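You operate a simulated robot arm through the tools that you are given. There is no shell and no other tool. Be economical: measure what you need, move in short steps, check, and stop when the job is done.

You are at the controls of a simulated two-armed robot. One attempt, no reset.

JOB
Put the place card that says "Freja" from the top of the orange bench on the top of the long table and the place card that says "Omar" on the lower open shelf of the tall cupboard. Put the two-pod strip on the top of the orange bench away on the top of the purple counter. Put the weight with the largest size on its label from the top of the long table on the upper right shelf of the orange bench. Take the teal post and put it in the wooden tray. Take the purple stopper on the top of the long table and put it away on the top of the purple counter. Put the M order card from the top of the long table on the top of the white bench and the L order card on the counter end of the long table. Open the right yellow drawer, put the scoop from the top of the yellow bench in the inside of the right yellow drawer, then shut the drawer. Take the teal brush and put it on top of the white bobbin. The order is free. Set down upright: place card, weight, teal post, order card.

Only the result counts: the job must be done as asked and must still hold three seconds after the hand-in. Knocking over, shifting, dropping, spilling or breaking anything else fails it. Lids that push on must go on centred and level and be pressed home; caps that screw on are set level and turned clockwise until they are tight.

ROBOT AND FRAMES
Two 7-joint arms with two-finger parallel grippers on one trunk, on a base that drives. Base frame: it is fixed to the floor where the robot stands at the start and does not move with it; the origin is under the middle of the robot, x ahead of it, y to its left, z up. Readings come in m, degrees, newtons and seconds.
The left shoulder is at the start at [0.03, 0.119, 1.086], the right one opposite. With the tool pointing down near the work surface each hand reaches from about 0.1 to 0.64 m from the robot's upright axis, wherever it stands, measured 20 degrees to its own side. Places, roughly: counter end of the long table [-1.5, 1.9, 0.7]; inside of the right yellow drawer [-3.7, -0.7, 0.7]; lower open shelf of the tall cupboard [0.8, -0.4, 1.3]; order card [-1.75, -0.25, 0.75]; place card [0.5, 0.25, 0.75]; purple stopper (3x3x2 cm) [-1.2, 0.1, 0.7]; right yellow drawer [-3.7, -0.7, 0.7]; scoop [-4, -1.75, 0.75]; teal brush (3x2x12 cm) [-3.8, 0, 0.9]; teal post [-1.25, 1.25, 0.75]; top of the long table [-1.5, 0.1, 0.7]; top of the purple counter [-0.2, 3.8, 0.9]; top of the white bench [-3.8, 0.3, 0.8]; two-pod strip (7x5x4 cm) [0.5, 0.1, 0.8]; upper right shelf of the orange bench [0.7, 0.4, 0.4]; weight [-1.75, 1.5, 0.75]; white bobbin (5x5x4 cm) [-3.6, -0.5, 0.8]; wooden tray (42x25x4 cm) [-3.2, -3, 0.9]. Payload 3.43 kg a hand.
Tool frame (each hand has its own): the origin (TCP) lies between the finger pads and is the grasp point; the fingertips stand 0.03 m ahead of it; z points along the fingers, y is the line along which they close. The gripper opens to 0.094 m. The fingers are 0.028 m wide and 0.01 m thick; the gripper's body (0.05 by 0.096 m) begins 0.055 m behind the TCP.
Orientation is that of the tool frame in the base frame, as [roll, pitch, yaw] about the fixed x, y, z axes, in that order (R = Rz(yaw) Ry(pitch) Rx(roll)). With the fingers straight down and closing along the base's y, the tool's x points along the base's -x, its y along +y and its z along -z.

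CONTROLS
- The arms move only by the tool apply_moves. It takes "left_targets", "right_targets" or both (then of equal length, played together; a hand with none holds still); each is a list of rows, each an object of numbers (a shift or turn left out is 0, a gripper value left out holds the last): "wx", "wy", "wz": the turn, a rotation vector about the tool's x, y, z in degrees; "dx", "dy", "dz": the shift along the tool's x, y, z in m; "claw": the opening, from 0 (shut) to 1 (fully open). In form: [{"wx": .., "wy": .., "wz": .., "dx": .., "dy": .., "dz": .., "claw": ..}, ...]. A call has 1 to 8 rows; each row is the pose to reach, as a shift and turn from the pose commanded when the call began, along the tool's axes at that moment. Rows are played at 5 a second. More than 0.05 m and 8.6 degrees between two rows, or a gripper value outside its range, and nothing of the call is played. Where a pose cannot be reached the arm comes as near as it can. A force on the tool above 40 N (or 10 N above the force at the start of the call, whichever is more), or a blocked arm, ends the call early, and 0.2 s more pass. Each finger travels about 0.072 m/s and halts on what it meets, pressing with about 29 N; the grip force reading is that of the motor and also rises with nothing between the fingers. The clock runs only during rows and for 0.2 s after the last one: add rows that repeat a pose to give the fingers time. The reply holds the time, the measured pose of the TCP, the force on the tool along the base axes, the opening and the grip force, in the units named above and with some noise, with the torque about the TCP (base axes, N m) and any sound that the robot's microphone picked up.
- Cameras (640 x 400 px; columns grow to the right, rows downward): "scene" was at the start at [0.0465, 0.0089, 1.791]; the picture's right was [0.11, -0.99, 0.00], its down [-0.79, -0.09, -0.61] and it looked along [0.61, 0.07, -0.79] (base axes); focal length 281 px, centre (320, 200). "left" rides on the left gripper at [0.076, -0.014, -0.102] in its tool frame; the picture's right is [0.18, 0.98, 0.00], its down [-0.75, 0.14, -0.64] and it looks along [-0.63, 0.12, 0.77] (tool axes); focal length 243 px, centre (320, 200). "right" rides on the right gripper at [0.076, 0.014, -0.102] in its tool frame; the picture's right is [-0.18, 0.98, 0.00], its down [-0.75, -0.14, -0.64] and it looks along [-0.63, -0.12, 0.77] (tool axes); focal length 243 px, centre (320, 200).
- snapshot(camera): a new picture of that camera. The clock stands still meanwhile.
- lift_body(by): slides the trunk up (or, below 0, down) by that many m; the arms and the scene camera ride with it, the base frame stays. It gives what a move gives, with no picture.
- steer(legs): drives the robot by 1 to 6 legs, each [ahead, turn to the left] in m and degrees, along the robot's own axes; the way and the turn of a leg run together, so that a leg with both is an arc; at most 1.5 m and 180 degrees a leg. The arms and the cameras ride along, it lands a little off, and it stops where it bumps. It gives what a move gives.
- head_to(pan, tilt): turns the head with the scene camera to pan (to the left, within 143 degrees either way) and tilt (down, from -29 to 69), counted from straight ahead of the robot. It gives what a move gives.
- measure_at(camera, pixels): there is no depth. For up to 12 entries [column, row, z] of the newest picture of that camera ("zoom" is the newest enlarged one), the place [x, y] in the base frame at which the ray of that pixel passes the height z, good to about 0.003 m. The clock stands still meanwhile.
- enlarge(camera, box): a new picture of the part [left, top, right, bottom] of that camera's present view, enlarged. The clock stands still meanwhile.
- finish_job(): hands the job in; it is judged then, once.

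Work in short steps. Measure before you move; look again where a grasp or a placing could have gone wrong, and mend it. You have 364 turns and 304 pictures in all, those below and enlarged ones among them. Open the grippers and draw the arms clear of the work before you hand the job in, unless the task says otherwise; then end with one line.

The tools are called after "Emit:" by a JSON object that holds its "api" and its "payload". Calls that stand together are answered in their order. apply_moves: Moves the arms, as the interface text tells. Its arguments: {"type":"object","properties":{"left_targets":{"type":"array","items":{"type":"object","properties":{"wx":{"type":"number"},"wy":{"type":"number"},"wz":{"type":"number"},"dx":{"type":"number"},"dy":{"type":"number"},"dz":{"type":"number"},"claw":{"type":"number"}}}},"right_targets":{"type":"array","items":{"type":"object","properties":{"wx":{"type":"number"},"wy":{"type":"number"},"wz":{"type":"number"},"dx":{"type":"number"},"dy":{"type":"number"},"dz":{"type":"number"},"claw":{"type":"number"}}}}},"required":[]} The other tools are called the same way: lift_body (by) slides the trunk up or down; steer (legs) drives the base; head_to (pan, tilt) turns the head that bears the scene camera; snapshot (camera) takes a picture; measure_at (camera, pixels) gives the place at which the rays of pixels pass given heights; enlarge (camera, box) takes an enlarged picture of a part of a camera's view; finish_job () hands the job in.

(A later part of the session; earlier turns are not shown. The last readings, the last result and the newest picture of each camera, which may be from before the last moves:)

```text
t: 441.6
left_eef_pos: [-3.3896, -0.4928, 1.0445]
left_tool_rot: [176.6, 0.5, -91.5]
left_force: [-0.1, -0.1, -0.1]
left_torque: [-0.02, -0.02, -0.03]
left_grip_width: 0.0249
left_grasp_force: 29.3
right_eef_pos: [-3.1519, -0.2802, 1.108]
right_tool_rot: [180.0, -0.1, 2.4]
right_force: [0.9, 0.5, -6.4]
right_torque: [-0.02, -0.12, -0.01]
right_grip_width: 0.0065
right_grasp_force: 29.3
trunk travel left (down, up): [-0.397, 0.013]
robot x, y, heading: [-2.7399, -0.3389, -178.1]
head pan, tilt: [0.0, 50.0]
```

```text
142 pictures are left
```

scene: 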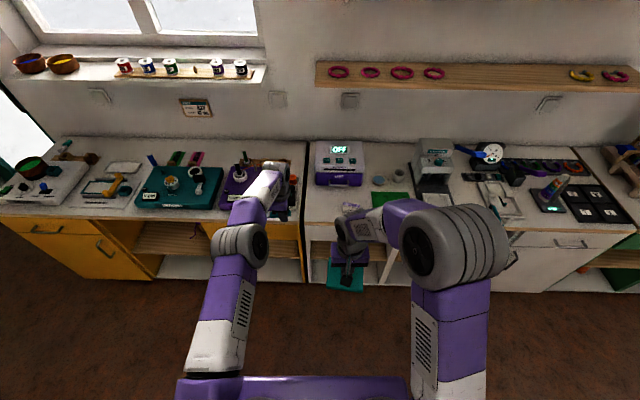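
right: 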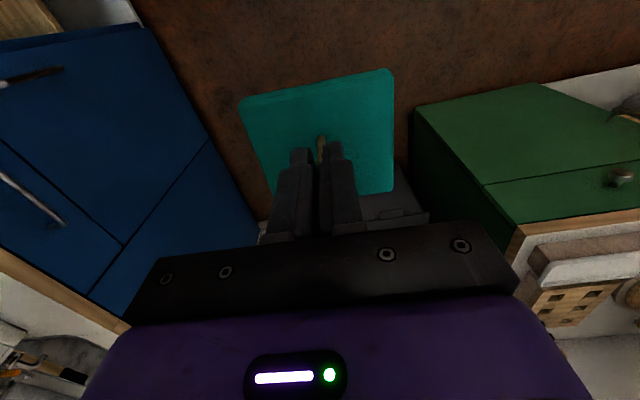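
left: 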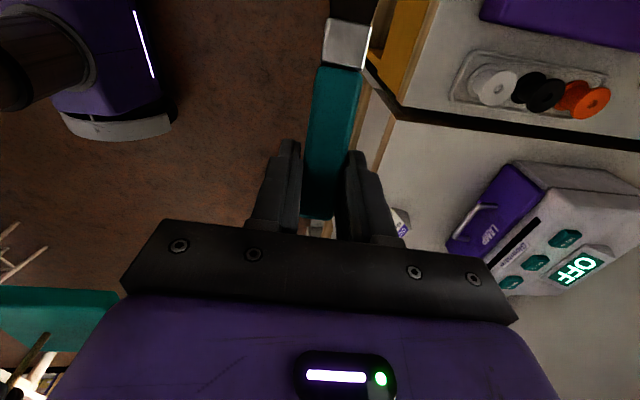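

The brush now points south, nearly level. I drive 0.25 nearer and correct the tilt (wx +3.4, wy +15), then look at the bobbin.

Emit:
{"api": "steer", "payload": {"legs": [[0.24, 0]]}}

Emit:
{"api": "apply_moves", "payload": {"left_targets": [{"wx": 3.4, "wy": 3}, {"wx": 3.4, "wy": 9}, {"wx": 3.4, "wy": 15}]}}

Emit:
{"api": "snapshot", "payload": {"camera": "left"}}

Emit:
{"api": "snapshot", "payload": {"camera": "scene"}}

```text
t: 443.4
left_eef_pos: [-3.6294, -0.4991, 1.0451]
left_tool_rot: [176.5, 0.5, -91.5]
left_force: [-0.7, -0.2, 0.7]
left_torque: [-0.01, 0.04, 0.01]
left_grip_width: 0.0248
left_grasp_force: 29.1
right_eef_pos: [-3.3892, -0.2889, 1.1083]
right_tool_rot: [-180.0, -0.1, 2.3]
right_force: [-0.6, -0.6, -4.9]
right_torque: [-0.03, -0.12, -0.01]
right_grip_width: 0.0067
right_grasp_force: 28.8
trunk travel left (down, up): [-0.397, 0.013]
robot x, y, heading: [-2.9766, -0.3486, -178.2]
head pan, tilt: [0.0, 50.0]
```

```text
t: 444.2
left_eef_pos: [-3.6231, -0.4984, 1.0461]
left_tool_rot: [180.0, -14.6, -91.1]
left_force: [0.2, -0.4, 0.0]
left_torque: [0.03, 0.01, -0.01]
left_grip_width: 0.0249
left_grasp_force: 29.2
left hand out of reach, approached as far as the arm can: row 1, 2, 3
right_eef_pos: [-3.3888, -0.2869, 1.1089]
right_tool_rot: [179.8, -0.1, 2.2]
right_force: [-1.4, -0.3, -5.8]
right_torque: [-0.02, -0.11, -0.03]
right_grip_width: 0.0068
right_grasp_force: 28.9
trunk travel left (down, up): [-0.397, 0.013]
robot x, y, heading: [-2.9786, -0.3502, -177.8]
head pan, tilt: [0.0, 50.0]
```

```text
141 pictures are left
```

left: 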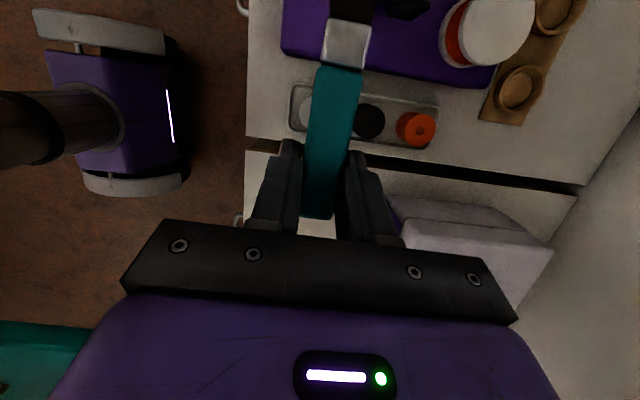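

```text
140 pictures are left
```

scene: 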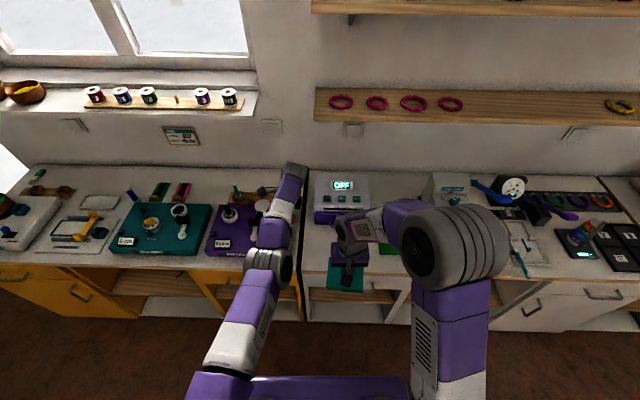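

The arm is near full stretch; I drive 0.12 closer and draw the hand back by 0.1.

Emit:
{"api": "steer", "payload": {"legs": [[0.12, 0]]}}

Emit:
{"api": "apply_moves", "payload": {"left_targets": [{"dy": -0.035}, {"dy": -0.07}, {"dy": -0.105}]}}

Emit:
{"api": "snapshot", "payload": {"camera": "left"}}

Emit:
{"api": "snapshot", "payload": {"camera": "scene"}}

```text
t: 445.4
left_eef_pos: [-3.7401, -0.505, 1.0456]
left_tool_rot: [179.9, -14.5, -91.0]
left_force: [-0.1, 0.4, -0.4]
left_torque: [0.02, -0.02, -0.01]
left_grip_width: 0.0249
left_grasp_force: 28.9
right_eef_pos: [-3.5079, -0.292, 1.1085]
right_tool_rot: [179.9, -0.1, 2.4]
right_force: [0.7, -0.2, -5.7]
right_torque: [-0.01, -0.1, 0.01]
right_grip_width: 0.0065
right_grasp_force: 28.9
trunk travel left (down, up): [-0.397, 0.013]
robot x, y, heading: [-3.0943, -0.3531, -177.8]
head pan, tilt: [0.0, 50.0]
```

```text
t: 446.2
left_eef_pos: [-3.7381, -0.4956, 1.0392]
left_tool_rot: [-180.0, -14.5, -91.0]
left_force: [-0.6, 0.5, -0.5]
left_torque: [0.03, 0.01, -0.02]
left_grip_width: 0.0248
left_grasp_force: 29.3
left hand out of reach, approached as far as the arm can: row 1, 2, 3
right_eef_pos: [-3.5087, -0.2923, 1.1092]
right_tool_rot: [179.9, -0.1, 2.3]
right_force: [0.0, 0.8, -5.0]
right_torque: [0.0, -0.08, 0.02]
right_grip_width: 0.0068
right_grasp_force: 28.7
trunk travel left (down, up): [-0.397, 0.013]
robot x, y, heading: [-3.0972, -0.354, -178.0]
head pan, tilt: [0.0, 50.0]
```

```text
139 pictures are left
```

left: 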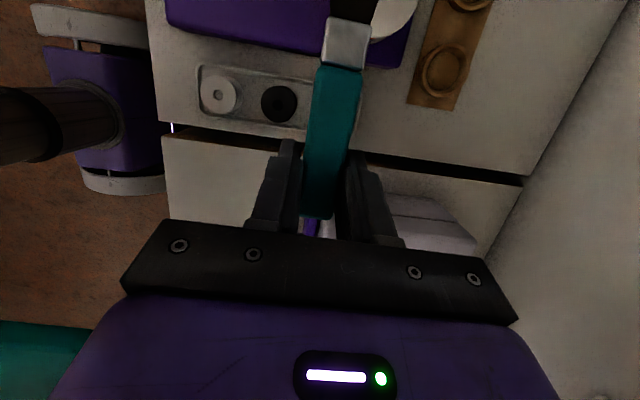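

```text
138 pictures are left
```

scene: 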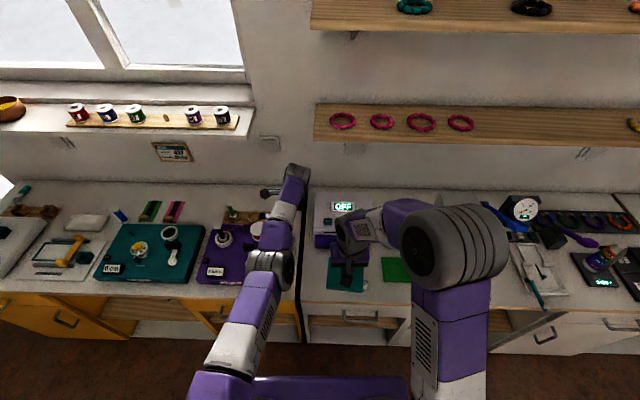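

The elbow is stuck straight again; as before I raise the hand, then pull diagonally back and down.

Emit:
{"api": "apply_moves", "payload": {"left_targets": [{"dx": 0.011, "dz": -0.04}, {"dx": 0.022, "dz": -0.08}, {"dx": 0.033, "dz": -0.12}, {"dx": 0.044, "dz": -0.16}, {"dx": 0.055, "dz": -0.2}, {"dx": 0.065, "dz": -0.24}]}}

Emit:
{"api": "apply_moves", "payload": {"left_targets": [{"dy": -0.045}, {"dy": -0.09}, {"dy": -0.135}, {"dy": -0.18}, {"dy": -0.22}, {"dy": -0.26}, {"dy": -0.3}, {"dy": -0.34}]}}

```text
t: 447.6
left_eef_pos: [-3.7134, -0.5055, 1.2704]
left_tool_rot: [-180.0, -14.5, -91.2]
left_force: [0.3, 0.1, 0.0]
left_torque: [0.0, 0.0, 0.03]
left_grip_width: 0.0247
left_grasp_force: 29.3
left hand out of reach, approached as far as the arm can: row 4, 5, 6
right_eef_pos: [-3.5076, -0.2935, 1.1089]
right_tool_rot: [179.9, -0.1, 2.2]
right_force: [0.0, 0.3, -5.1]
right_torque: [0.01, -0.12, 0.0]
right_grip_width: 0.0065
right_grasp_force: 29.0
trunk travel left (down, up): [-0.397, 0.013]
robot x, y, heading: [-3.1003, -0.3526, -178.0]
head pan, tilt: [0.0, 50.0]
```

```text
t: 449.4
left_eef_pos: [-3.6528, -0.4462, 1.3819]
left_tool_rot: [179.7, -14.6, -90.9]
left_force: [0.5, 0.9, -0.2]
left_torque: [-0.07, 0.06, -0.07]
left_grip_width: 0.025
left_grasp_force: 28.4
left hand out of reach, approached as far as the arm can: row 1, 2, 3, 4, 5, 6, 7, 8
right_eef_pos: [-3.5071, -0.2904, 1.1085]
right_tool_rot: [179.8, 0.1, 2.3]
right_force: [1.1, 0.0, -5.3]
right_torque: [-0.02, -0.14, 0.02]
right_grip_width: 0.0067
right_grasp_force: 28.9
trunk travel left (down, up): [-0.397, 0.013]
robot x, y, heading: [-3.0999, -0.3528, -178.1]
head pan, tilt: [0.0, 50.0]
```

Emit:
{"api": "apply_moves", "payload": {"left_targets": [{"dy": -0.034, "dx": -0.009, "dz": 0.033}, {"dy": -0.068, "dx": -0.018, "dz": 0.066}, {"dy": -0.102, "dx": -0.027, "dz": 0.099}, {"dy": -0.136, "dx": -0.036, "dz": 0.132}, {"dy": -0.17, "dx": -0.045, "dz": 0.165}, {"dy": -0.204, "dx": -0.054, "dz": 0.198}, {"dy": -0.238, "dx": -0.063, "dz": 0.231}, {"dy": -0.272, "dx": -0.072, "dz": 0.264}]}}

Emit:
{"api": "snapshot", "payload": {"camera": "left"}}

```text
t: 451.2
left_eef_pos: [-3.6907, -0.3316, 1.1505]
left_tool_rot: [179.6, -14.3, -90.4]
left_force: [-0.1, 0.4, -0.7]
left_torque: [0.0, 0.02, -0.01]
left_grip_width: 0.0246
left_grasp_force: 28.9
left hand out of reach, approached as far as the arm can: row 1, 2, 3, 4, 5, 6, 7, 8
right_eef_pos: [-3.5037, -0.2868, 1.103]
right_tool_rot: [-179.5, -1.0, 2.1]
right_force: [0.8, -0.5, -5.3]
right_torque: [-0.06, -0.09, -0.01]
right_grip_width: 0.0063
right_grasp_force: 28.7
trunk travel left (down, up): [-0.397, 0.013]
robot x, y, heading: [-3.099, -0.3493, -177.8]
head pan, tilt: [0.0, 50.0]
```

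```text
137 pictures are left
```

left: 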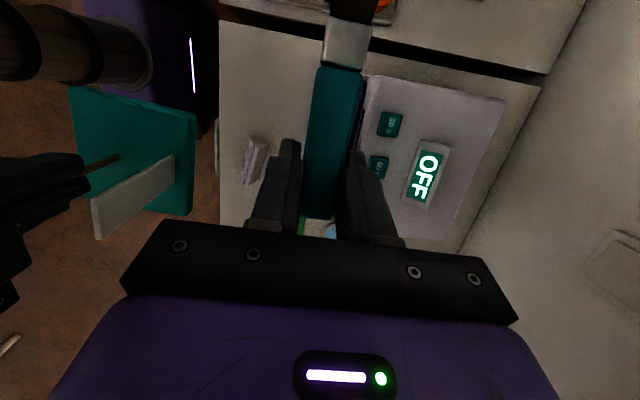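

The left hand came near the right one; I move it away to −y first.

Emit:
{"api": "apply_moves", "payload": {"left_targets": [{"dx": 0.039, "dz": 0.01}, {"dx": 0.077, "dz": 0.0205}, {"dx": 0.116, "dz": 0.031}, {"dx": 0.155, "dz": 0.0415}, {"dx": 0.193, "dz": 0.052}]}}

Emit:
{"api": "steer", "payload": {"legs": [[-0.35, 0]]}}

Emit:
{"api": "snapshot", "payload": {"camera": "scene"}}

```text
t: 452.4
left_eef_pos: [-3.7375, -0.5224, 1.1545]
left_tool_rot: [180.0, -14.5, -91.1]
left_force: [0.3, 0.2, -0.6]
left_torque: [-0.01, 0.02, -0.02]
left_grip_width: 0.0248
left_grasp_force: 29.1
left hand out of reach, approached as far as the arm can: row 1, 2, 3, 4, 5
right_eef_pos: [-3.5077, -0.2928, 1.1086]
right_tool_rot: [179.9, -0.1, 2.3]
right_force: [0.1, 0.5, -5.7]
right_torque: [0.0, -0.13, 0.01]
right_grip_width: 0.0065
right_grasp_force: 28.7
trunk travel left (down, up): [-0.397, 0.013]
robot x, y, heading: [-3.0999, -0.3538, -178.0]
head pan, tilt: [0.0, 50.0]
```

```text
t: 454.7
left_eef_pos: [-3.3901, -0.51, 1.153]
left_tool_rot: [-180.0, -14.4, -91.0]
left_force: [0.5, 0.2, -0.4]
left_torque: [0.01, 0.03, -0.02]
left_grip_width: 0.0249
left_grasp_force: 28.7
right_eef_pos: [-3.161, -0.2807, 1.1082]
right_tool_rot: [179.9, -0.2, 2.4]
right_force: [0.4, 0.7, -4.7]
right_torque: [-0.02, -0.13, 0.01]
right_grip_width: 0.0066
right_grasp_force: 29.1
trunk travel left (down, up): [-0.397, 0.013]
robot x, y, heading: [-2.751, -0.3426, -177.9]
head pan, tilt: [0.0, 50.0]
```

```text
136 pictures are left
```

scene: 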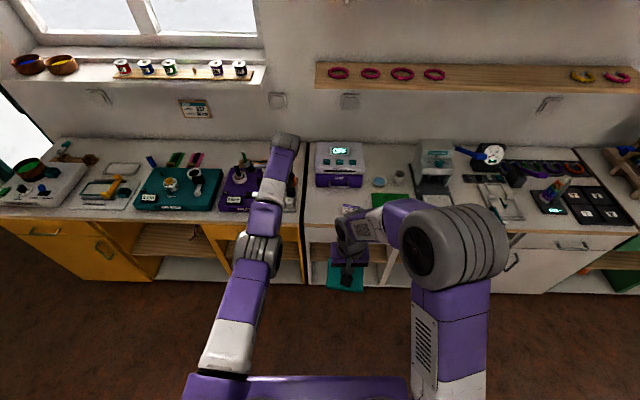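

Robot is now clear of the bench. I raise the left hand outward, then pull it diagonally back and down.

Emit:
{"api": "apply_moves", "payload": {"left_targets": [{"dx": 0.022, "dz": -0.035}, {"dx": 0.044, "dz": -0.07}, {"dx": 0.066, "dz": -0.105}, {"dx": 0.088, "dz": -0.14}, {"dx": 0.11, "dz": -0.175}, {"dx": 0.12, "dz": -0.21}, {"dx": 0.13, "dz": -0.25}]}}

Emit:
{"api": "apply_moves", "payload": {"left_targets": [{"dy": -0.034, "dx": -0.009, "dz": 0.033}, {"dy": -0.068, "dx": -0.018, "dz": 0.066}, {"dy": -0.102, "dx": -0.027, "dz": 0.099}, {"dy": -0.136, "dx": -0.036, "dz": 0.132}, {"dy": -0.17, "dx": -0.045, "dz": 0.165}, {"dy": -0.204, "dx": -0.054, "dz": 0.198}, {"dy": -0.238, "dx": -0.063, "dz": 0.231}, {"dy": -0.272, "dx": -0.072, "dz": 0.264}]}}

```text
t: 456.3
left_eef_pos: [-3.3222, -0.5707, 1.3788]
left_tool_rot: [-179.9, -14.5, -91.0]
left_force: [0.5, 0.1, -0.1]
left_torque: [-0.02, 0.02, -0.02]
left_grip_width: 0.0249
left_grasp_force: 28.9
left hand out of reach, approached as far as the arm can: row 2, 3, 4, 5, 6, 7
right_eef_pos: [-3.1592, -0.2791, 1.1076]
right_tool_rot: [179.9, -0.1, 2.4]
right_force: [0.0, 0.2, -4.0]
right_torque: [0.0, -0.09, 0.03]
right_grip_width: 0.0064
right_grasp_force: 29.5
trunk travel left (down, up): [-0.397, 0.013]
robot x, y, heading: [-2.7507, -0.3426, -177.7]
head pan, tilt: [0.0, 50.0]
```

```text
t: 458.1
left_eef_pos: [-3.396, -0.5852, 1.1252]
left_tool_rot: [-179.8, -14.5, -91.0]
left_force: [-0.3, -0.4, 1.1]
left_torque: [0.07, -0.06, 0.0]
left_grip_width: 0.0252
left_grasp_force: 28.7
left hand out of reach, approached as far as the arm can: row 1, 2, 3, 4, 5, 6, 7, 8
right_eef_pos: [-3.1617, -0.2817, 1.1073]
right_tool_rot: [179.9, -0.2, 2.4]
right_force: [-1.1, -0.9, -4.4]
right_torque: [-0.02, -0.15, -0.02]
right_grip_width: 0.0061
right_grasp_force: 29.3
trunk travel left (down, up): [-0.397, 0.013]
robot x, y, heading: [-2.7522, -0.3415, -177.7]
head pan, tilt: [0.0, 50.0]
```

Not freed yet. I raise again while turning the wrist back toward its natural yaw.

Emit:
{"api": "apply_moves", "payload": {"left_targets": [{"dx": 0.01, "dz": -0.035, "wz": -8}, {"dx": 0.02, "dz": -0.07, "wz": -16}, {"dx": 0.03, "dz": -0.105, "wz": -24}, {"dx": 0.04, "dz": -0.14, "wz": -32}, {"dx": 0.05, "dz": -0.175, "wz": -40}, {"dx": 0.06, "dz": -0.21, "wz": -48}, {"dx": 0.07, "dz": -0.25, "wz": -56}, {"dx": 0.08, "dz": -0.28, "wz": -64}]}}

Emit:
{"api": "apply_moves", "payload": {"left_targets": [{"wz": -8, "wy": -4}, {"wz": -16, "wy": -8}, {"wz": -24, "wy": -12}]}}

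Emit:
{"api": "snapshot", "payload": {"camera": "scene"}}

```text
t: 459.9
left_eef_pos: [-3.3224, -0.5932, 1.3771]
left_tool_rot: [166.8, -6.3, -26.1]
left_force: [0.8, 0.0, 0.1]
left_torque: [-0.02, 0.02, 0.01]
left_grip_width: 0.0249
left_grasp_force: 29.0
left hand out of reach, approached as far as the arm can: row 1, 2, 3, 4, 5, 6, 7, 8
right_eef_pos: [-3.1596, -0.2792, 1.1093]
right_tool_rot: [179.8, 0.0, 2.4]
right_force: [0.9, 0.4, -4.9]
right_torque: [0.01, -0.12, -0.01]
right_grip_width: 0.0069
right_grasp_force: 28.8
trunk travel left (down, up): [-0.397, 0.013]
robot x, y, heading: [-2.7502, -0.3402, -177.9]
head pan, tilt: [0.0, 50.0]
```

```text
refused: row 1 steps farther than a row can; nothing moved
```

```text
135 pictures are left
```

scene: 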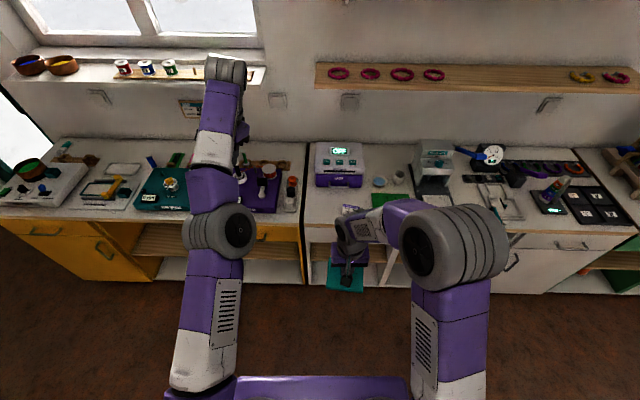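

Emit:
{"api": "apply_moves", "payload": {"left_targets": [{"dx": 0.0274, "dy": -0.0237, "dz": 0.0337}, {"dx": 0.0548, "dy": -0.0475, "dz": 0.0674}, {"dx": 0.0822, "dy": -0.0712, "dz": 0.1011}, {"dx": 0.1096, "dy": -0.0949, "dz": 0.1348}, {"dx": 0.137, "dy": -0.1186, "dz": 0.1686}, {"dx": 0.1644, "dy": -0.1424, "dz": 0.2023}, {"dx": 0.1918, "dy": -0.1661, "dz": 0.236}, {"dx": 0.2192, "dy": -0.1898, "dz": 0.2697}]}}

```text
t: 461.7
left_eef_pos: [-3.3907, -0.6412, 1.1346]
left_tool_rot: [167.1, -6.3, -26.2]
left_force: [-0.8, 0.5, -1.2]
left_torque: [0.05, 0.0, -0.01]
left_grip_width: 0.0248
left_grasp_force: 29.3
left hand out of reach, approached as far as the arm can: row 1, 2, 3, 4, 5, 6, 7, 8
right_eef_pos: [-3.1619, -0.2803, 1.1082]
right_tool_rot: [179.9, -0.2, 2.4]
right_force: [0.0, 0.2, -5.8]
right_torque: [-0.02, -0.15, 0.0]
right_grip_width: 0.0064
right_grasp_force: 28.9
trunk travel left (down, up): [-0.397, 0.013]
robot x, y, heading: [-2.7535, -0.3384, -177.8]
head pan, tilt: [0.0, 50.0]
```

Emit:
{"api": "apply_moves", "payload": {"left_targets": [{"dx": 0.0247, "dy": 0.0303, "dz": 0.0185}, {"dx": 0.0495, "dy": 0.0607, "dz": 0.037}, {"dx": 0.0742, "dy": 0.091, "dz": 0.0555}, {"dx": 0.099, "dy": 0.1213, "dz": 0.074}, {"dx": 0.1237, "dy": 0.1517, "dz": 0.0925}, {"dx": 0.1484, "dy": 0.182, "dz": 0.111}]}}

Emit:
{"api": "snapshot", "payload": {"camera": "scene"}}

```text
t: 463.1
left_eef_pos: [-3.3185, -0.8746, 1.0872]
left_tool_rot: [166.9, -6.2, -26.4]
left_force: [0.2, -0.6, 0.4]
left_torque: [0.01, 0.01, -0.04]
left_grip_width: 0.0251
left_grasp_force: 29.5
left hand out of reach, approached as far as the arm can: row 4, 5, 6
right_eef_pos: [-3.16, -0.2817, 1.1087]
right_tool_rot: [179.9, -0.1, 2.4]
right_force: [0.2, -0.5, -5.1]
right_torque: [0.0, -0.12, 0.04]
right_grip_width: 0.0062
right_grasp_force: 29.4
trunk travel left (down, up): [-0.397, 0.013]
robot x, y, heading: [-2.7506, -0.3405, -177.9]
head pan, tilt: [0.0, 50.0]
```

```text
134 pictures are left
```

scene: 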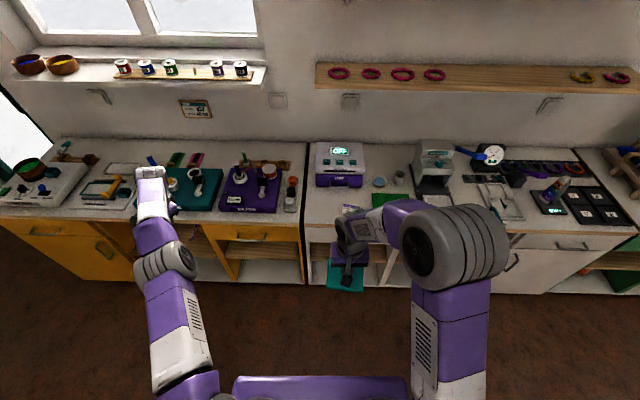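

Emit:
{"api": "apply_moves", "payload": {"left_targets": [{"dx": 0.0357, "dy": -0.018}, {"dx": 0.0714, "dy": -0.036}, {"dx": 0.107, "dy": -0.054}, {"dx": 0.1428, "dy": -0.072}, {"dx": 0.1785, "dy": -0.09}]}}

```text
t: 464.3
left_eef_pos: [-3.1184, -0.8733, 1.0873]
left_tool_rot: [166.9, -6.3, -26.3]
left_force: [-0.5, -0.5, -0.1]
left_torque: [-0.01, 0.01, -0.03]
left_grip_width: 0.0251
left_grasp_force: 28.9
right_eef_pos: [-3.1594, -0.2799, 1.1079]
right_tool_rot: [180.0, -0.2, 2.5]
right_force: [0.2, 0.4, -5.0]
right_torque: [-0.01, -0.12, 0.01]
right_grip_width: 0.0062
right_grasp_force: 29.3
trunk travel left (down, up): [-0.397, 0.013]
robot x, y, heading: [-2.7492, -0.3413, -177.9]
head pan, tilt: [0.0, 50.0]
```

Freed. Now I bring the hand back to about y −0.59 while turning wz +65 so the brush again lies along y.

Emit:
{"api": "apply_moves", "payload": {"left_targets": [{"dx": -0.0175, "dy": -0.029, "dz": -0.0088, "wz": 8.1}, {"dx": -0.035, "dy": -0.058, "dz": -0.0176, "wz": 16.2}, {"dx": -0.0525, "dy": -0.087, "dz": -0.0265, "wz": 24.3}, {"dx": -0.07, "dy": -0.116, "dz": -0.035, "wz": 32.4}, {"dx": -0.0875, "dy": -0.145, "dz": -0.044, "wz": 40.5}, {"dx": -0.105, "dy": -0.1745, "dz": -0.053, "wz": 48.6}, {"dx": -0.1225, "dy": -0.2036, "dz": -0.062, "wz": 56.7}, {"dx": -0.14, "dy": -0.2327, "dz": -0.0706, "wz": 64.8}]}}

Emit:
{"api": "snapshot", "payload": {"camera": "scene"}}

Emit:
{"api": "snapshot", "payload": {"camera": "left"}}

```text
t: 466.1
left_eef_pos: [-3.1396, -0.5919, 1.0876]
left_tool_rot: [-179.7, -14.6, -92.0]
left_force: [-0.6, 0.3, -0.8]
left_torque: [0.0, -0.01, -0.03]
left_grip_width: 0.0246
left_grasp_force: 28.8
right_eef_pos: [-3.1609, -0.2791, 1.1084]
right_tool_rot: [179.8, -0.1, 2.4]
right_force: [0.1, 0.5, -5.5]
right_torque: [0.0, -0.14, 0.03]
right_grip_width: 0.0064
right_grasp_force: 28.7
trunk travel left (down, up): [-0.397, 0.013]
robot x, y, heading: [-2.7518, -0.3435, -177.9]
head pan, tilt: [0.0, 50.0]
```

```text
133 pictures are left
```

scene: 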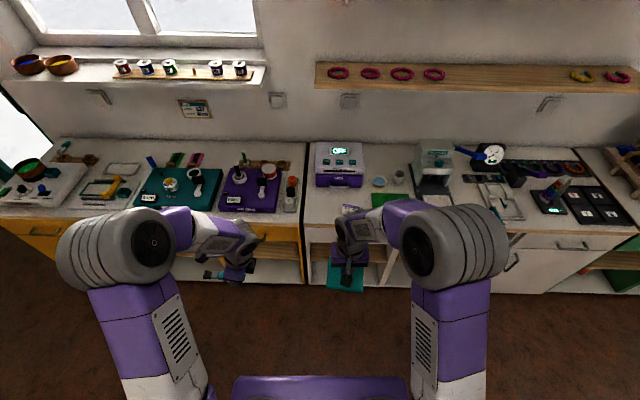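

```text
132 pictures are left
```

left: 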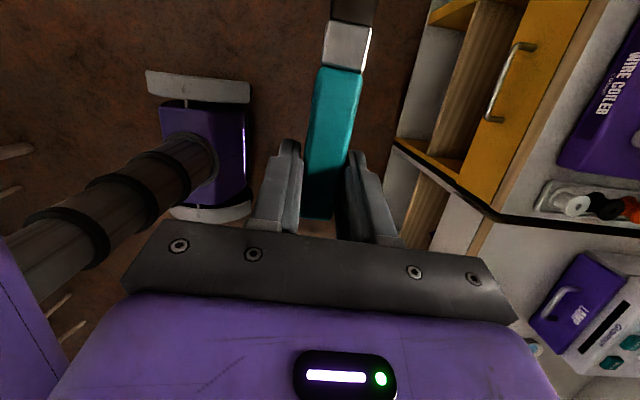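

Good posture. I zoom on the bobbin tray to measure it.

Emit:
{"api": "enlarge", "payload": {"camera": "scene", "box": [240, 160, 320, 220]}}

Emit:
{"api": "enlarge", "payload": {"camera": "left", "box": [520, 160, 640, 240]}}

```text
6.67 times, centred on (280, 190) of scene
```

zoom: 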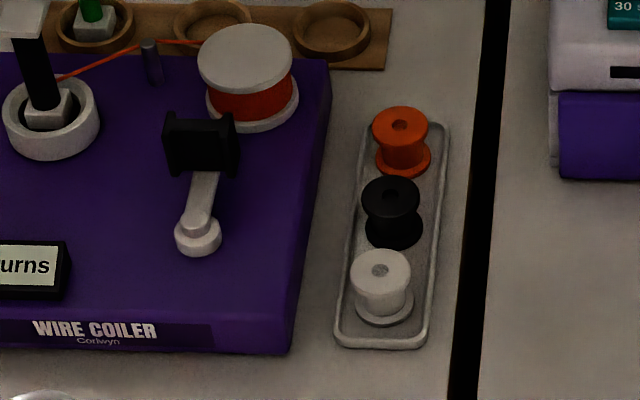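

```text
5.00 times, centred on (580, 200) of left
```

zoom: 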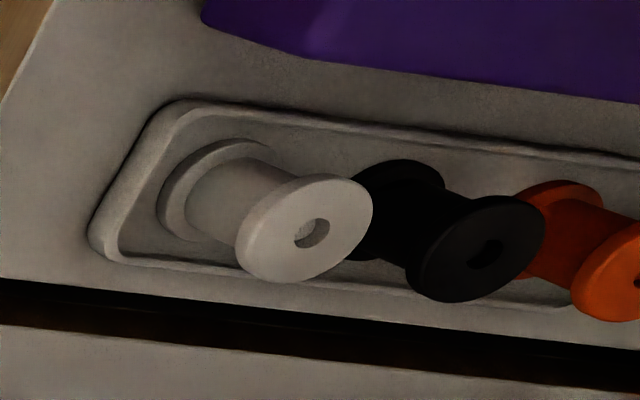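

Emit:
{"api": "measure_at", "payload": {"camera": "scene", "pixels": [[289.1, 200.2, 0.82], [289.1, 200.2, 0.86], [284.7, 200.5, 0.85], [293.7, 200.5, 0.85], [290, 206, 0.815]]}}

Emit:
{"api": "measure_at", "payload": {"camera": "left", "pixels": [[577, 206, 0.82], [577, 206, 0.86]]}}

```text
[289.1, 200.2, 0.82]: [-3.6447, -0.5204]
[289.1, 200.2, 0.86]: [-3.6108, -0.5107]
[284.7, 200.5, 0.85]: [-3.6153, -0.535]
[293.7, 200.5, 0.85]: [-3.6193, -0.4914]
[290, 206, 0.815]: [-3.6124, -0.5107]
```

```text
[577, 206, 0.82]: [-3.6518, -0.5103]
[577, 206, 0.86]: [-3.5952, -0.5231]
```

Bobbin top centre ≈(−3.632, −0.5165), z≈0.838. I move the right hand outward, then drive 0.38 nearer.

Emit:
{"api": "apply_moves", "payload": {"right_targets": [{"dy": -0.04}, {"dy": -0.08}, {"dy": -0.12}, {"dy": -0.15}]}}

Emit:
{"api": "steer", "payload": {"legs": [[0.37, 0]]}}

Emit:
{"api": "snapshot", "payload": {"camera": "left"}}

Emit:
{"api": "snapshot", "payload": {"camera": "scene"}}

```text
t: 467.1
left_eef_pos: [-3.1387, -0.5919, 1.0876]
left_tool_rot: [-179.8, -14.7, -91.8]
left_force: [-0.3, 0.0, -0.5]
left_torque: [0.02, 0.04, 0.01]
left_grip_width: 0.025
left_grasp_force: 28.8
right_eef_pos: [-3.1653, -0.1295, 1.108]
right_tool_rot: [179.9, -0.1, 2.5]
right_force: [0.3, 0.0, -5.2]
right_torque: [-0.05, -0.13, -0.03]
right_grip_width: 0.0066
right_grasp_force: 29.2
trunk travel left (down, up): [-0.397, 0.013]
robot x, y, heading: [-2.7527, -0.3406, -177.7]
head pan, tilt: [0.0, 50.0]
```

```text
t: 469.4
left_eef_pos: [-3.5041, -0.6075, 1.0872]
left_tool_rot: [-179.8, -14.5, -91.7]
left_force: [-0.4, -1.1, -1.0]
left_torque: [0.02, -0.02, 0.03]
left_grip_width: 0.025
left_grasp_force: 29.4
right_eef_pos: [-3.5319, -0.1455, 1.1064]
right_tool_rot: [179.9, -0.1, 2.5]
right_force: [0.3, -1.1, -6.1]
right_torque: [0.0, -0.11, -0.08]
right_grip_width: 0.0064
right_grasp_force: 29.2
trunk travel left (down, up): [-0.397, 0.013]
robot x, y, heading: [-3.1177, -0.3551, -177.9]
head pan, tilt: [0.0, 50.0]
```

```text
129 pictures are left
```

left: 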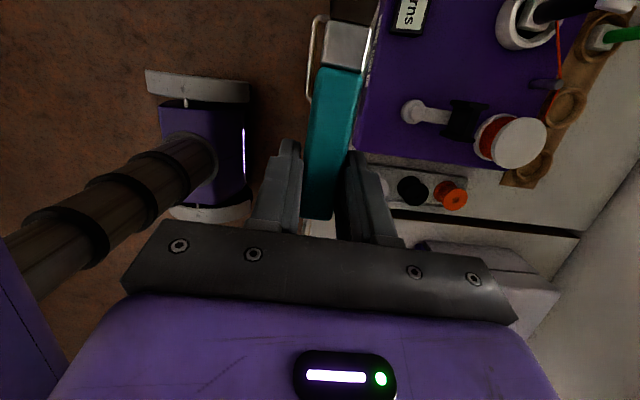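

```text
128 pictures are left
```

scene: 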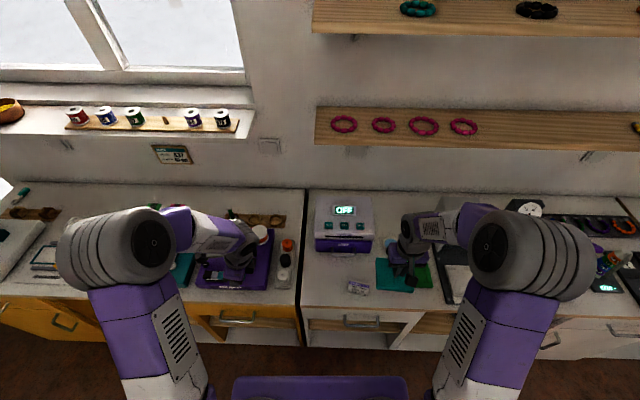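

Emit:
{"api": "enlarge", "payload": {"camera": "scene", "box": [250, 230, 310, 290]}}

Emit:
{"api": "enlarge", "payload": {"camera": "scene", "box": [330, 265, 390, 305]}}

```text
6.67 times, centred on (280, 260) of scene
```

zoom: 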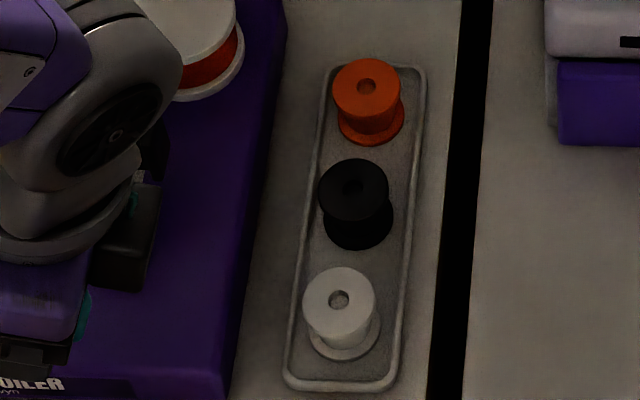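

```text
10.00 times, centred on (360, 285) of scene
```

zoom: 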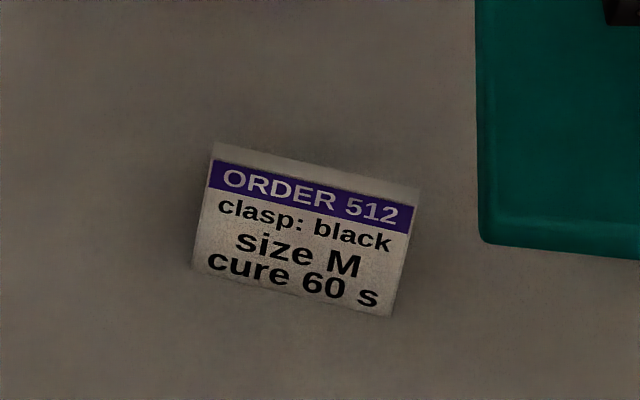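

Emit:
{"api": "measure_at", "payload": {"camera": "scene", "pixels": [[282.9, 275, 0.838], [282.9, 275, 0.85], [277.5, 275, 0.838], [288.2, 275, 0.838], [283.6, 280.5, 0.81]]}}

```text
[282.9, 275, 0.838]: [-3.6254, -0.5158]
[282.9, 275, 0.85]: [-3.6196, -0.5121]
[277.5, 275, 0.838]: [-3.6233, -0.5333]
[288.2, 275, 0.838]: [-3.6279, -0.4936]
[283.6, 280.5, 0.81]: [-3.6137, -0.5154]
```

Bobbin top: centre (−3.6195, −0.5125), z≈0.85. I bring the brush above it (TCP (−3.6195, −0.473, 0.96)).

Emit:
{"api": "apply_moves", "payload": {"left_targets": [{"dx": -0.03, "dy": 0.015, "dz": -0.005}, {"dx": -0.06, "dy": 0.035, "dz": 0.0}, {"dx": -0.09, "dy": 0.06, "dz": 0.015}, {"dx": -0.115, "dy": 0.085, "dz": 0.035}, {"dx": -0.14, "dy": 0.105, "dz": 0.06}, {"dx": -0.1584, "dy": 0.1195, "dz": 0.0902}]}}

Emit:
{"api": "snapshot", "payload": {"camera": "left"}}

Emit:
{"api": "enlarge", "payload": {"camera": "scene", "box": [230, 220, 350, 310]}}

```text
t: 470.8
left_eef_pos: [-3.6195, -0.473, 0.9602]
left_tool_rot: [-179.8, -14.4, -91.6]
left_force: [-0.1, 0.0, -0.4]
left_torque: [0.02, 0.0, 0.01]
left_grip_width: 0.0251
left_grasp_force: 28.9
right_eef_pos: [-3.5322, -0.1455, 1.1072]
right_tool_rot: [179.9, -0.2, 2.5]
right_force: [0.0, 0.4, -5.6]
right_torque: [0.02, -0.11, -0.01]
right_grip_width: 0.0064
right_grasp_force: 29.3
trunk travel left (down, up): [-0.397, 0.013]
robot x, y, heading: [-3.1177, -0.3579, -178.1]
head pan, tilt: [0.0, 50.0]
```

```text
125 pictures are left
```

left: 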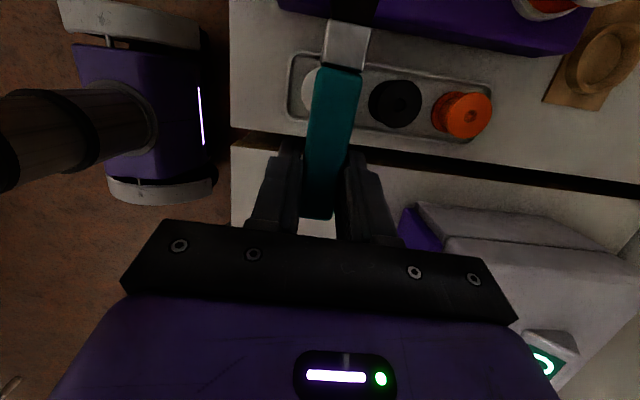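

```text
4.44 times, centred on (290, 265) of scene
```

zoom: 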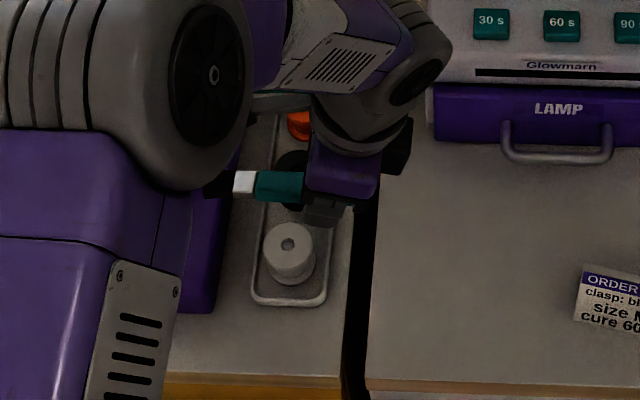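

Emit:
{"api": "measure_at", "payload": {"camera": "left", "pixels": [[318, 219, 0.958], [343, 68, 0.958], [349, 22, 0.958], [310, 90, 0.85]]}}

Emit:
{"api": "measure_at", "payload": {"camera": "scene", "pixels": [[283.5, 256.5, 0.958], [270.5, 256, 0.958], [283.5, 256.5, 0.938], [270.5, 256, 0.938], [284, 256, 0.948]]}}

```text
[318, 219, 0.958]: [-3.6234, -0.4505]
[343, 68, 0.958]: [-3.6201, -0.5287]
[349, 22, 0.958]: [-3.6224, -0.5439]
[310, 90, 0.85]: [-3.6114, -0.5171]
```

```text
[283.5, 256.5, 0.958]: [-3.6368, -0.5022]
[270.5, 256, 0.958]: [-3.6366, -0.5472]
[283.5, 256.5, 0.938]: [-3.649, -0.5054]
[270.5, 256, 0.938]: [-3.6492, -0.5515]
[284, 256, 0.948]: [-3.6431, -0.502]
```

The brush spans y −0.45…−0.57, centre ≈ −0.51, well over the bobbin. I lower it 0.072 and then in small steps.

Emit:
{"api": "apply_moves", "payload": {"left_targets": [{"dx": -0.009, "dz": 0.035}, {"dx": -0.0155, "dz": 0.06}, {"dx": -0.018, "dz": 0.07}]}}

Emit:
{"api": "snapshot", "payload": {"camera": "left"}}

Emit:
{"api": "enlarge", "payload": {"camera": "scene", "box": [240, 240, 320, 300]}}

```text
t: 471.6
left_eef_pos: [-3.6196, -0.4724, 0.8881]
left_tool_rot: [-179.7, -14.5, -91.6]
left_force: [-0.6, -0.9, 0.6]
left_torque: [-0.01, -0.01, 0.0]
left_grip_width: 0.0249
left_grasp_force: 28.9
right_eef_pos: [-3.5321, -0.1452, 1.1077]
right_tool_rot: [179.9, 0.0, 2.5]
right_force: [-0.7, -0.6, -5.3]
right_torque: [-0.02, -0.11, -0.01]
right_grip_width: 0.0063
right_grasp_force: 29.2
trunk travel left (down, up): [-0.397, 0.013]
robot x, y, heading: [-3.1186, -0.3549, -178.0]
head pan, tilt: [0.0, 50.0]
```

```text
123 pictures are left
```

left: 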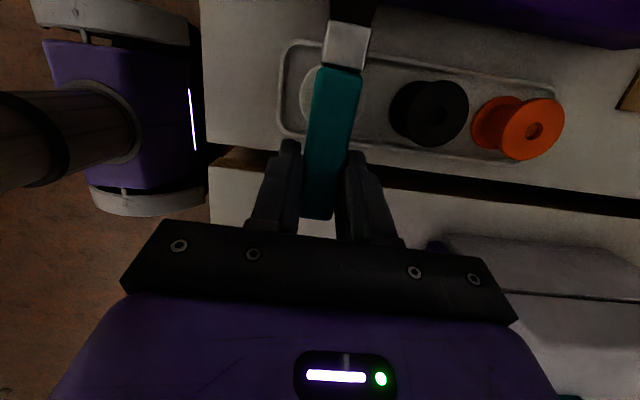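

```text
6.67 times, centred on (280, 270) of scene
```

zoom: 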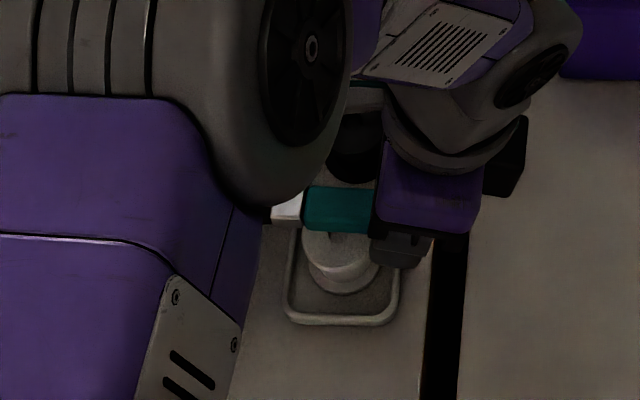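

Emit:
{"api": "apply_moves", "payload": {"left_targets": [{"dx": -0.0015, "dz": 0.006}, {"dx": -0.0025, "dz": 0.01}, {"dx": -0.0034, "dz": 0.0135}]}}

Emit:
{"api": "enlarge", "payload": {"camera": "scene", "box": [240, 240, 320, 300]}}

```text
t: 472.4
left_eef_pos: [-3.6196, -0.4739, 0.8735]
left_tool_rot: [-179.8, -14.6, -91.6]
left_force: [0.7, 1.3, -0.2]
left_torque: [0.01, 0.0, -0.01]
left_grip_width: 0.0251
left_grasp_force: 28.3
right_eef_pos: [-3.5325, -0.1452, 1.1076]
right_tool_rot: [179.9, -0.1, 2.6]
right_force: [-0.4, 0.0, -5.4]
right_torque: [0.03, -0.12, 0.01]
right_grip_width: 0.0062
right_grasp_force: 29.0
trunk travel left (down, up): [-0.397, 0.013]
robot x, y, heading: [-3.1155, -0.3524, -177.9]
head pan, tilt: [0.0, 50.0]
```

```text
6.67 times, centred on (280, 270) of scene
```

zoom: 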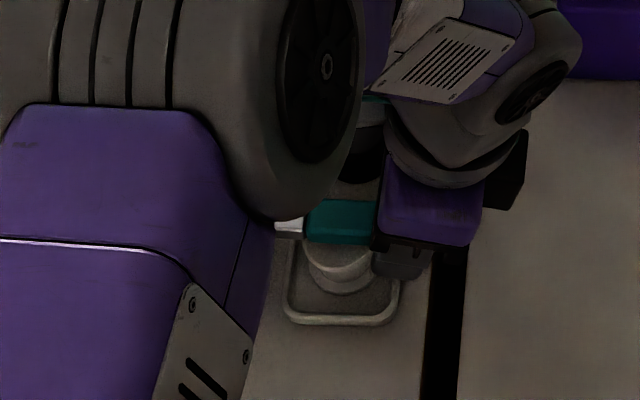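

No contact yet; I continue in 3 mm steps.

Emit:
{"api": "apply_moves", "payload": {"left_targets": [{"dx": -0.0008, "dz": 0.003}, {"dx": -0.0015, "dz": 0.006}]}}

```text
t: 473.0
left_eef_pos: [-3.6186, -0.4737, 0.867]
left_tool_rot: [-179.8, -14.6, -91.6]
left_force: [0.4, 0.4, -0.1]
left_torque: [0.01, -0.02, 0.01]
left_grip_width: 0.0253
left_grasp_force: 28.7
right_eef_pos: [-3.5316, -0.1448, 1.1074]
right_tool_rot: [179.9, -0.1, 2.6]
right_force: [0.2, 0.6, -4.9]
right_torque: [0.0, -0.09, -0.01]
right_grip_width: 0.0066
right_grasp_force: 28.8
trunk travel left (down, up): [-0.397, 0.013]
robot x, y, heading: [-3.1181, -0.3555, -177.7]
head pan, tilt: [0.0, 50.0]
```

Emit:
{"api": "apply_moves", "payload": {"left_targets": [{"dx": -0.0008, "dz": 0.003}, {"dx": -0.0015, "dz": 0.006}]}}

Emit:
{"api": "snapshot", "payload": {"camera": "left"}}

```text
t: 473.6
left_eef_pos: [-3.6196, -0.4728, 0.8618]
left_tool_rot: [-179.8, -14.6, -91.7]
left_force: [0.2, 0.0, -0.1]
left_torque: [-0.01, -0.01, 0.01]
left_grip_width: 0.0248
left_grasp_force: 29.3
right_eef_pos: [-3.5314, -0.1459, 1.107]
right_tool_rot: [179.9, -0.2, 2.4]
right_force: [-0.5, -0.1, -5.7]
right_torque: [0.02, -0.09, -0.02]
right_grip_width: 0.0065
right_grasp_force: 29.4
trunk travel left (down, up): [-0.397, 0.013]
robot x, y, heading: [-3.1162, -0.3545, -177.8]
head pan, tilt: [0.0, 50.0]
```

```text
120 pictures are left
```

left: 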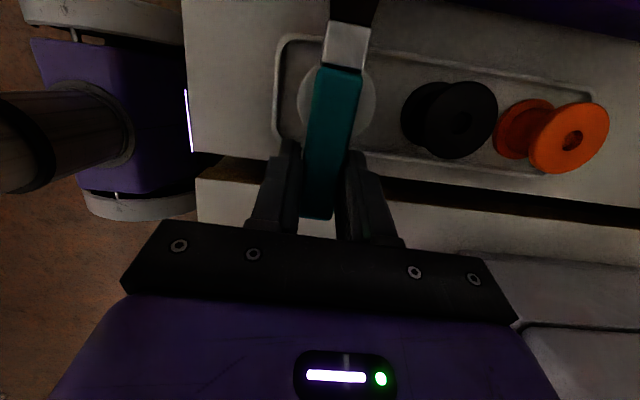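

Emit:
{"api": "apply_moves", "payload": {"left_targets": [{"dx": -0.0008, "dz": 0.003}, {"dx": -0.0015, "dz": 0.006}]}}

```text
t: 474.2
left_eef_pos: [-3.619, -0.4736, 0.8573]
left_tool_rot: [180.0, -14.6, -91.6]
left_force: [-0.1, 1.0, 20.8]
left_torque: [-0.65, 0.04, 0.03]
left_grip_width: 0.0252
left_grasp_force: 29.2
right_eef_pos: [-3.5296, -0.1453, 1.1085]
right_tool_rot: [179.8, 0.0, 2.6]
right_force: [-0.2, 0.0, -5.8]
right_torque: [-0.03, -0.1, 0.04]
right_grip_width: 0.0066
right_grasp_force: 29.1
trunk travel left (down, up): [-0.397, 0.013]
robot x, y, heading: [-3.1171, -0.3552, -177.8]
head pan, tilt: [0.0, 50.0]
```

Contact, centred over the bobbin (lever 3.1 cm south). I ease up, open slightly, and rise.

Emit:
{"api": "apply_moves", "payload": {"left_targets": [{"dx": 0.0007, "dz": -0.0028}, {"dx": 0.0007, "dz": -0.0028, "claw": 0.36}, {"dx": 0.0007, "dz": -0.0028, "claw": 0.42}, {"dx": 0.0007, "dz": -0.0028, "claw": 0.42}, {"dx": 0.005, "dz": -0.02}, {"dx": 0.014, "dz": -0.055}, {"dx": 0.026, "dz": -0.1}]}}

Emit:
{"api": "snapshot", "payload": {"camera": "left"}}

Emit:
{"api": "enlarge", "payload": {"camera": "scene", "box": [240, 230, 320, 300]}}

```text
t: 475.8
left_eef_pos: [-3.618, -0.4731, 0.9586]
left_tool_rot: [-179.7, -14.5, -91.7]
left_force: [0.6, 0.3, -0.1]
left_torque: [0.0, -0.01, 0.01]
left_grip_width: 0.0394
left_grasp_force: 0.1
right_eef_pos: [-3.5317, -0.145, 1.1075]
right_tool_rot: [179.9, -0.1, 2.4]
right_force: [0.3, 0.9, -4.7]
right_torque: [0.02, -0.12, 0.01]
right_grip_width: 0.0062
right_grasp_force: 28.9
trunk travel left (down, up): [-0.397, 0.013]
robot x, y, heading: [-3.1193, -0.3588, -177.6]
head pan, tilt: [0.0, 50.0]
```

```text
119 pictures are left
```

left: 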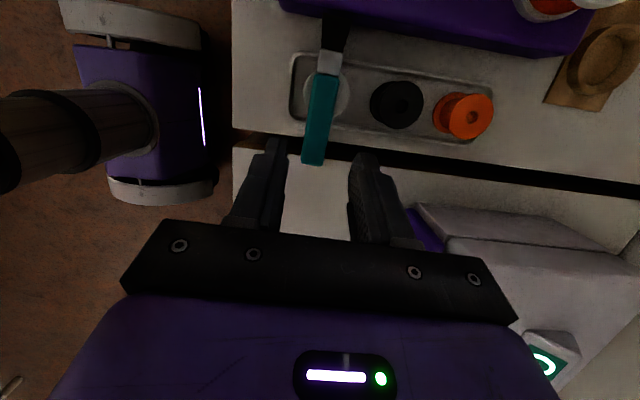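

```text
5.71 times, centred on (280, 265) of scene
```

zoom: 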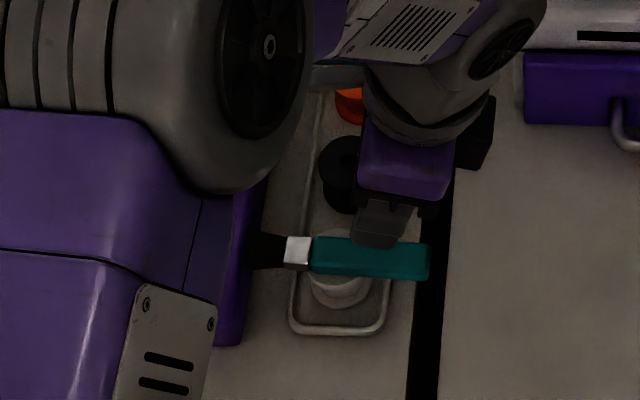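

Brush lies on the bobbin. I draw the left hand back and away, back off, and look at it from a distance.

Emit:
{"api": "apply_moves", "payload": {"left_targets": [{"dx": 0.008, "dz": -0.03}, {"dy": -0.04, "dx": 0.012, "dz": -0.045}, {"dy": -0.085, "dx": 0.015, "dz": -0.06}, {"dy": -0.13, "dx": 0.02, "dz": -0.07}, {"dy": -0.175, "dx": 0.02, "dz": -0.08}, {"dy": -0.22, "dx": 0.03, "dz": -0.09}]}}

Emit:
{"api": "steer", "payload": {"legs": [[-0.4, 0]]}}

Emit:
{"api": "enlarge", "payload": {"camera": "scene", "box": [240, 160, 340, 230]}}

```text
t: 477.2
left_eef_pos: [-3.3982, -0.4866, 1.055]
left_tool_rot: [-179.9, -14.5, -91.7]
left_force: [0.0, -0.1, 0.4]
left_torque: [0.0, 0.02, 0.02]
left_grip_width: 0.0392
left_grasp_force: 0.0
right_eef_pos: [-3.5308, -0.1462, 1.1079]
right_tool_rot: [179.9, 0.0, 2.4]
right_force: [0.7, -0.1, -5.1]
right_torque: [0.01, -0.12, 0.02]
right_grip_width: 0.0064
right_grasp_force: 29.0
trunk travel left (down, up): [-0.397, 0.013]
robot x, y, heading: [-3.12, -0.354, -177.6]
head pan, tilt: [0.0, 50.0]
```

```text
t: 479.7
left_eef_pos: [-2.9993, -0.4707, 1.055]
left_tool_rot: [-179.8, -14.6, -91.7]
left_force: [0.0, 0.0, -0.3]
left_torque: [-0.01, 0.02, -0.02]
left_grip_width: 0.0396
left_grasp_force: 0.1
right_eef_pos: [-3.1303, -0.1304, 1.1086]
right_tool_rot: [179.9, -0.1, 2.4]
right_force: [-0.4, -0.3, -5.8]
right_torque: [0.0, -0.13, 0.01]
right_grip_width: 0.0064
right_grasp_force: 29.3
trunk travel left (down, up): [-0.397, 0.013]
robot x, y, heading: [-2.7154, -0.3417, -177.6]
head pan, tilt: [0.0, 50.0]
```

```text
5.71 times, centred on (290, 195) of scene
```

zoom: 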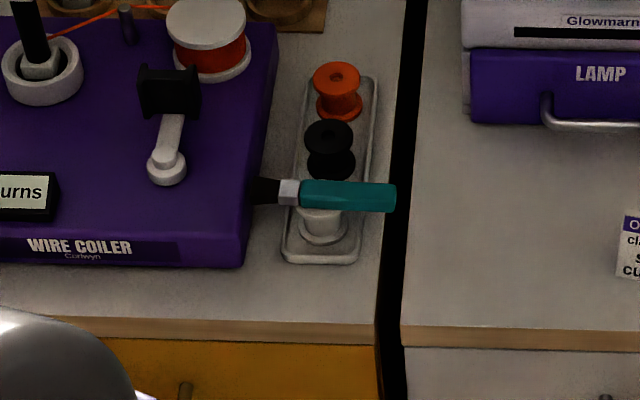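

The brush lies across the white bobbin. Now I go south with the post toward the wooden tray.

Emit:
{"api": "steer", "payload": {"legs": [[0, 88], [1.3, 0]]}}

Emit:
{"api": "head_to", "payload": {"pan": 0, "tilt": 38}}

Emit:
{"api": "snapshot", "payload": {"camera": "scene"}}

```text
t: 490.0
left_eef_pos: [-2.5874, -1.9233, 1.0543]
left_tool_rot: [-179.8, -14.5, -3.7]
left_force: [0.5, 0.3, 0.2]
left_torque: [0.04, 0.0, -0.04]
left_grip_width: 0.0394
left_grasp_force: 0.0
right_eef_pos: [-2.9341, -2.0429, 1.1081]
right_tool_rot: [179.8, 0.0, 90.4]
right_force: [0.3, -0.1, -4.7]
right_torque: [0.12, -0.02, 0.0]
right_grip_width: 0.0066
right_grasp_force: 29.3
trunk travel left (down, up): [-0.397, 0.013]
robot x, y, heading: [-2.7096, -1.6304, -90.0]
head pan, tilt: [0.0, 50.0]
```

```text
t: 490.7
left_eef_pos: [-2.5864, -1.9227, 1.0546]
left_tool_rot: [-179.8, -14.5, -3.7]
left_force: [-0.4, -0.2, -0.1]
left_torque: [0.0, 0.0, -0.03]
left_grip_width: 0.0397
left_grasp_force: 0.0
right_eef_pos: [-2.9341, -2.0427, 1.1064]
right_tool_rot: [179.9, -0.1, 90.5]
right_force: [-0.6, -0.4, -4.8]
right_torque: [0.11, -0.02, 0.02]
right_grip_width: 0.0063
right_grasp_force: 29.1
trunk travel left (down, up): [-0.397, 0.013]
robot x, y, heading: [-2.709, -1.6364, -89.7]
head pan, tilt: [0.0, 38.0]
```

```text
116 pictures are left
```

scene: 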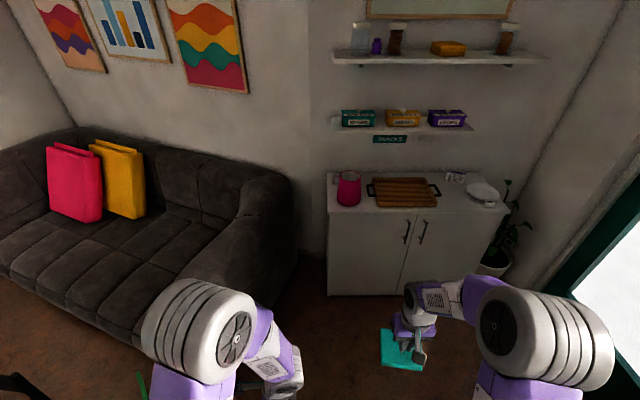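

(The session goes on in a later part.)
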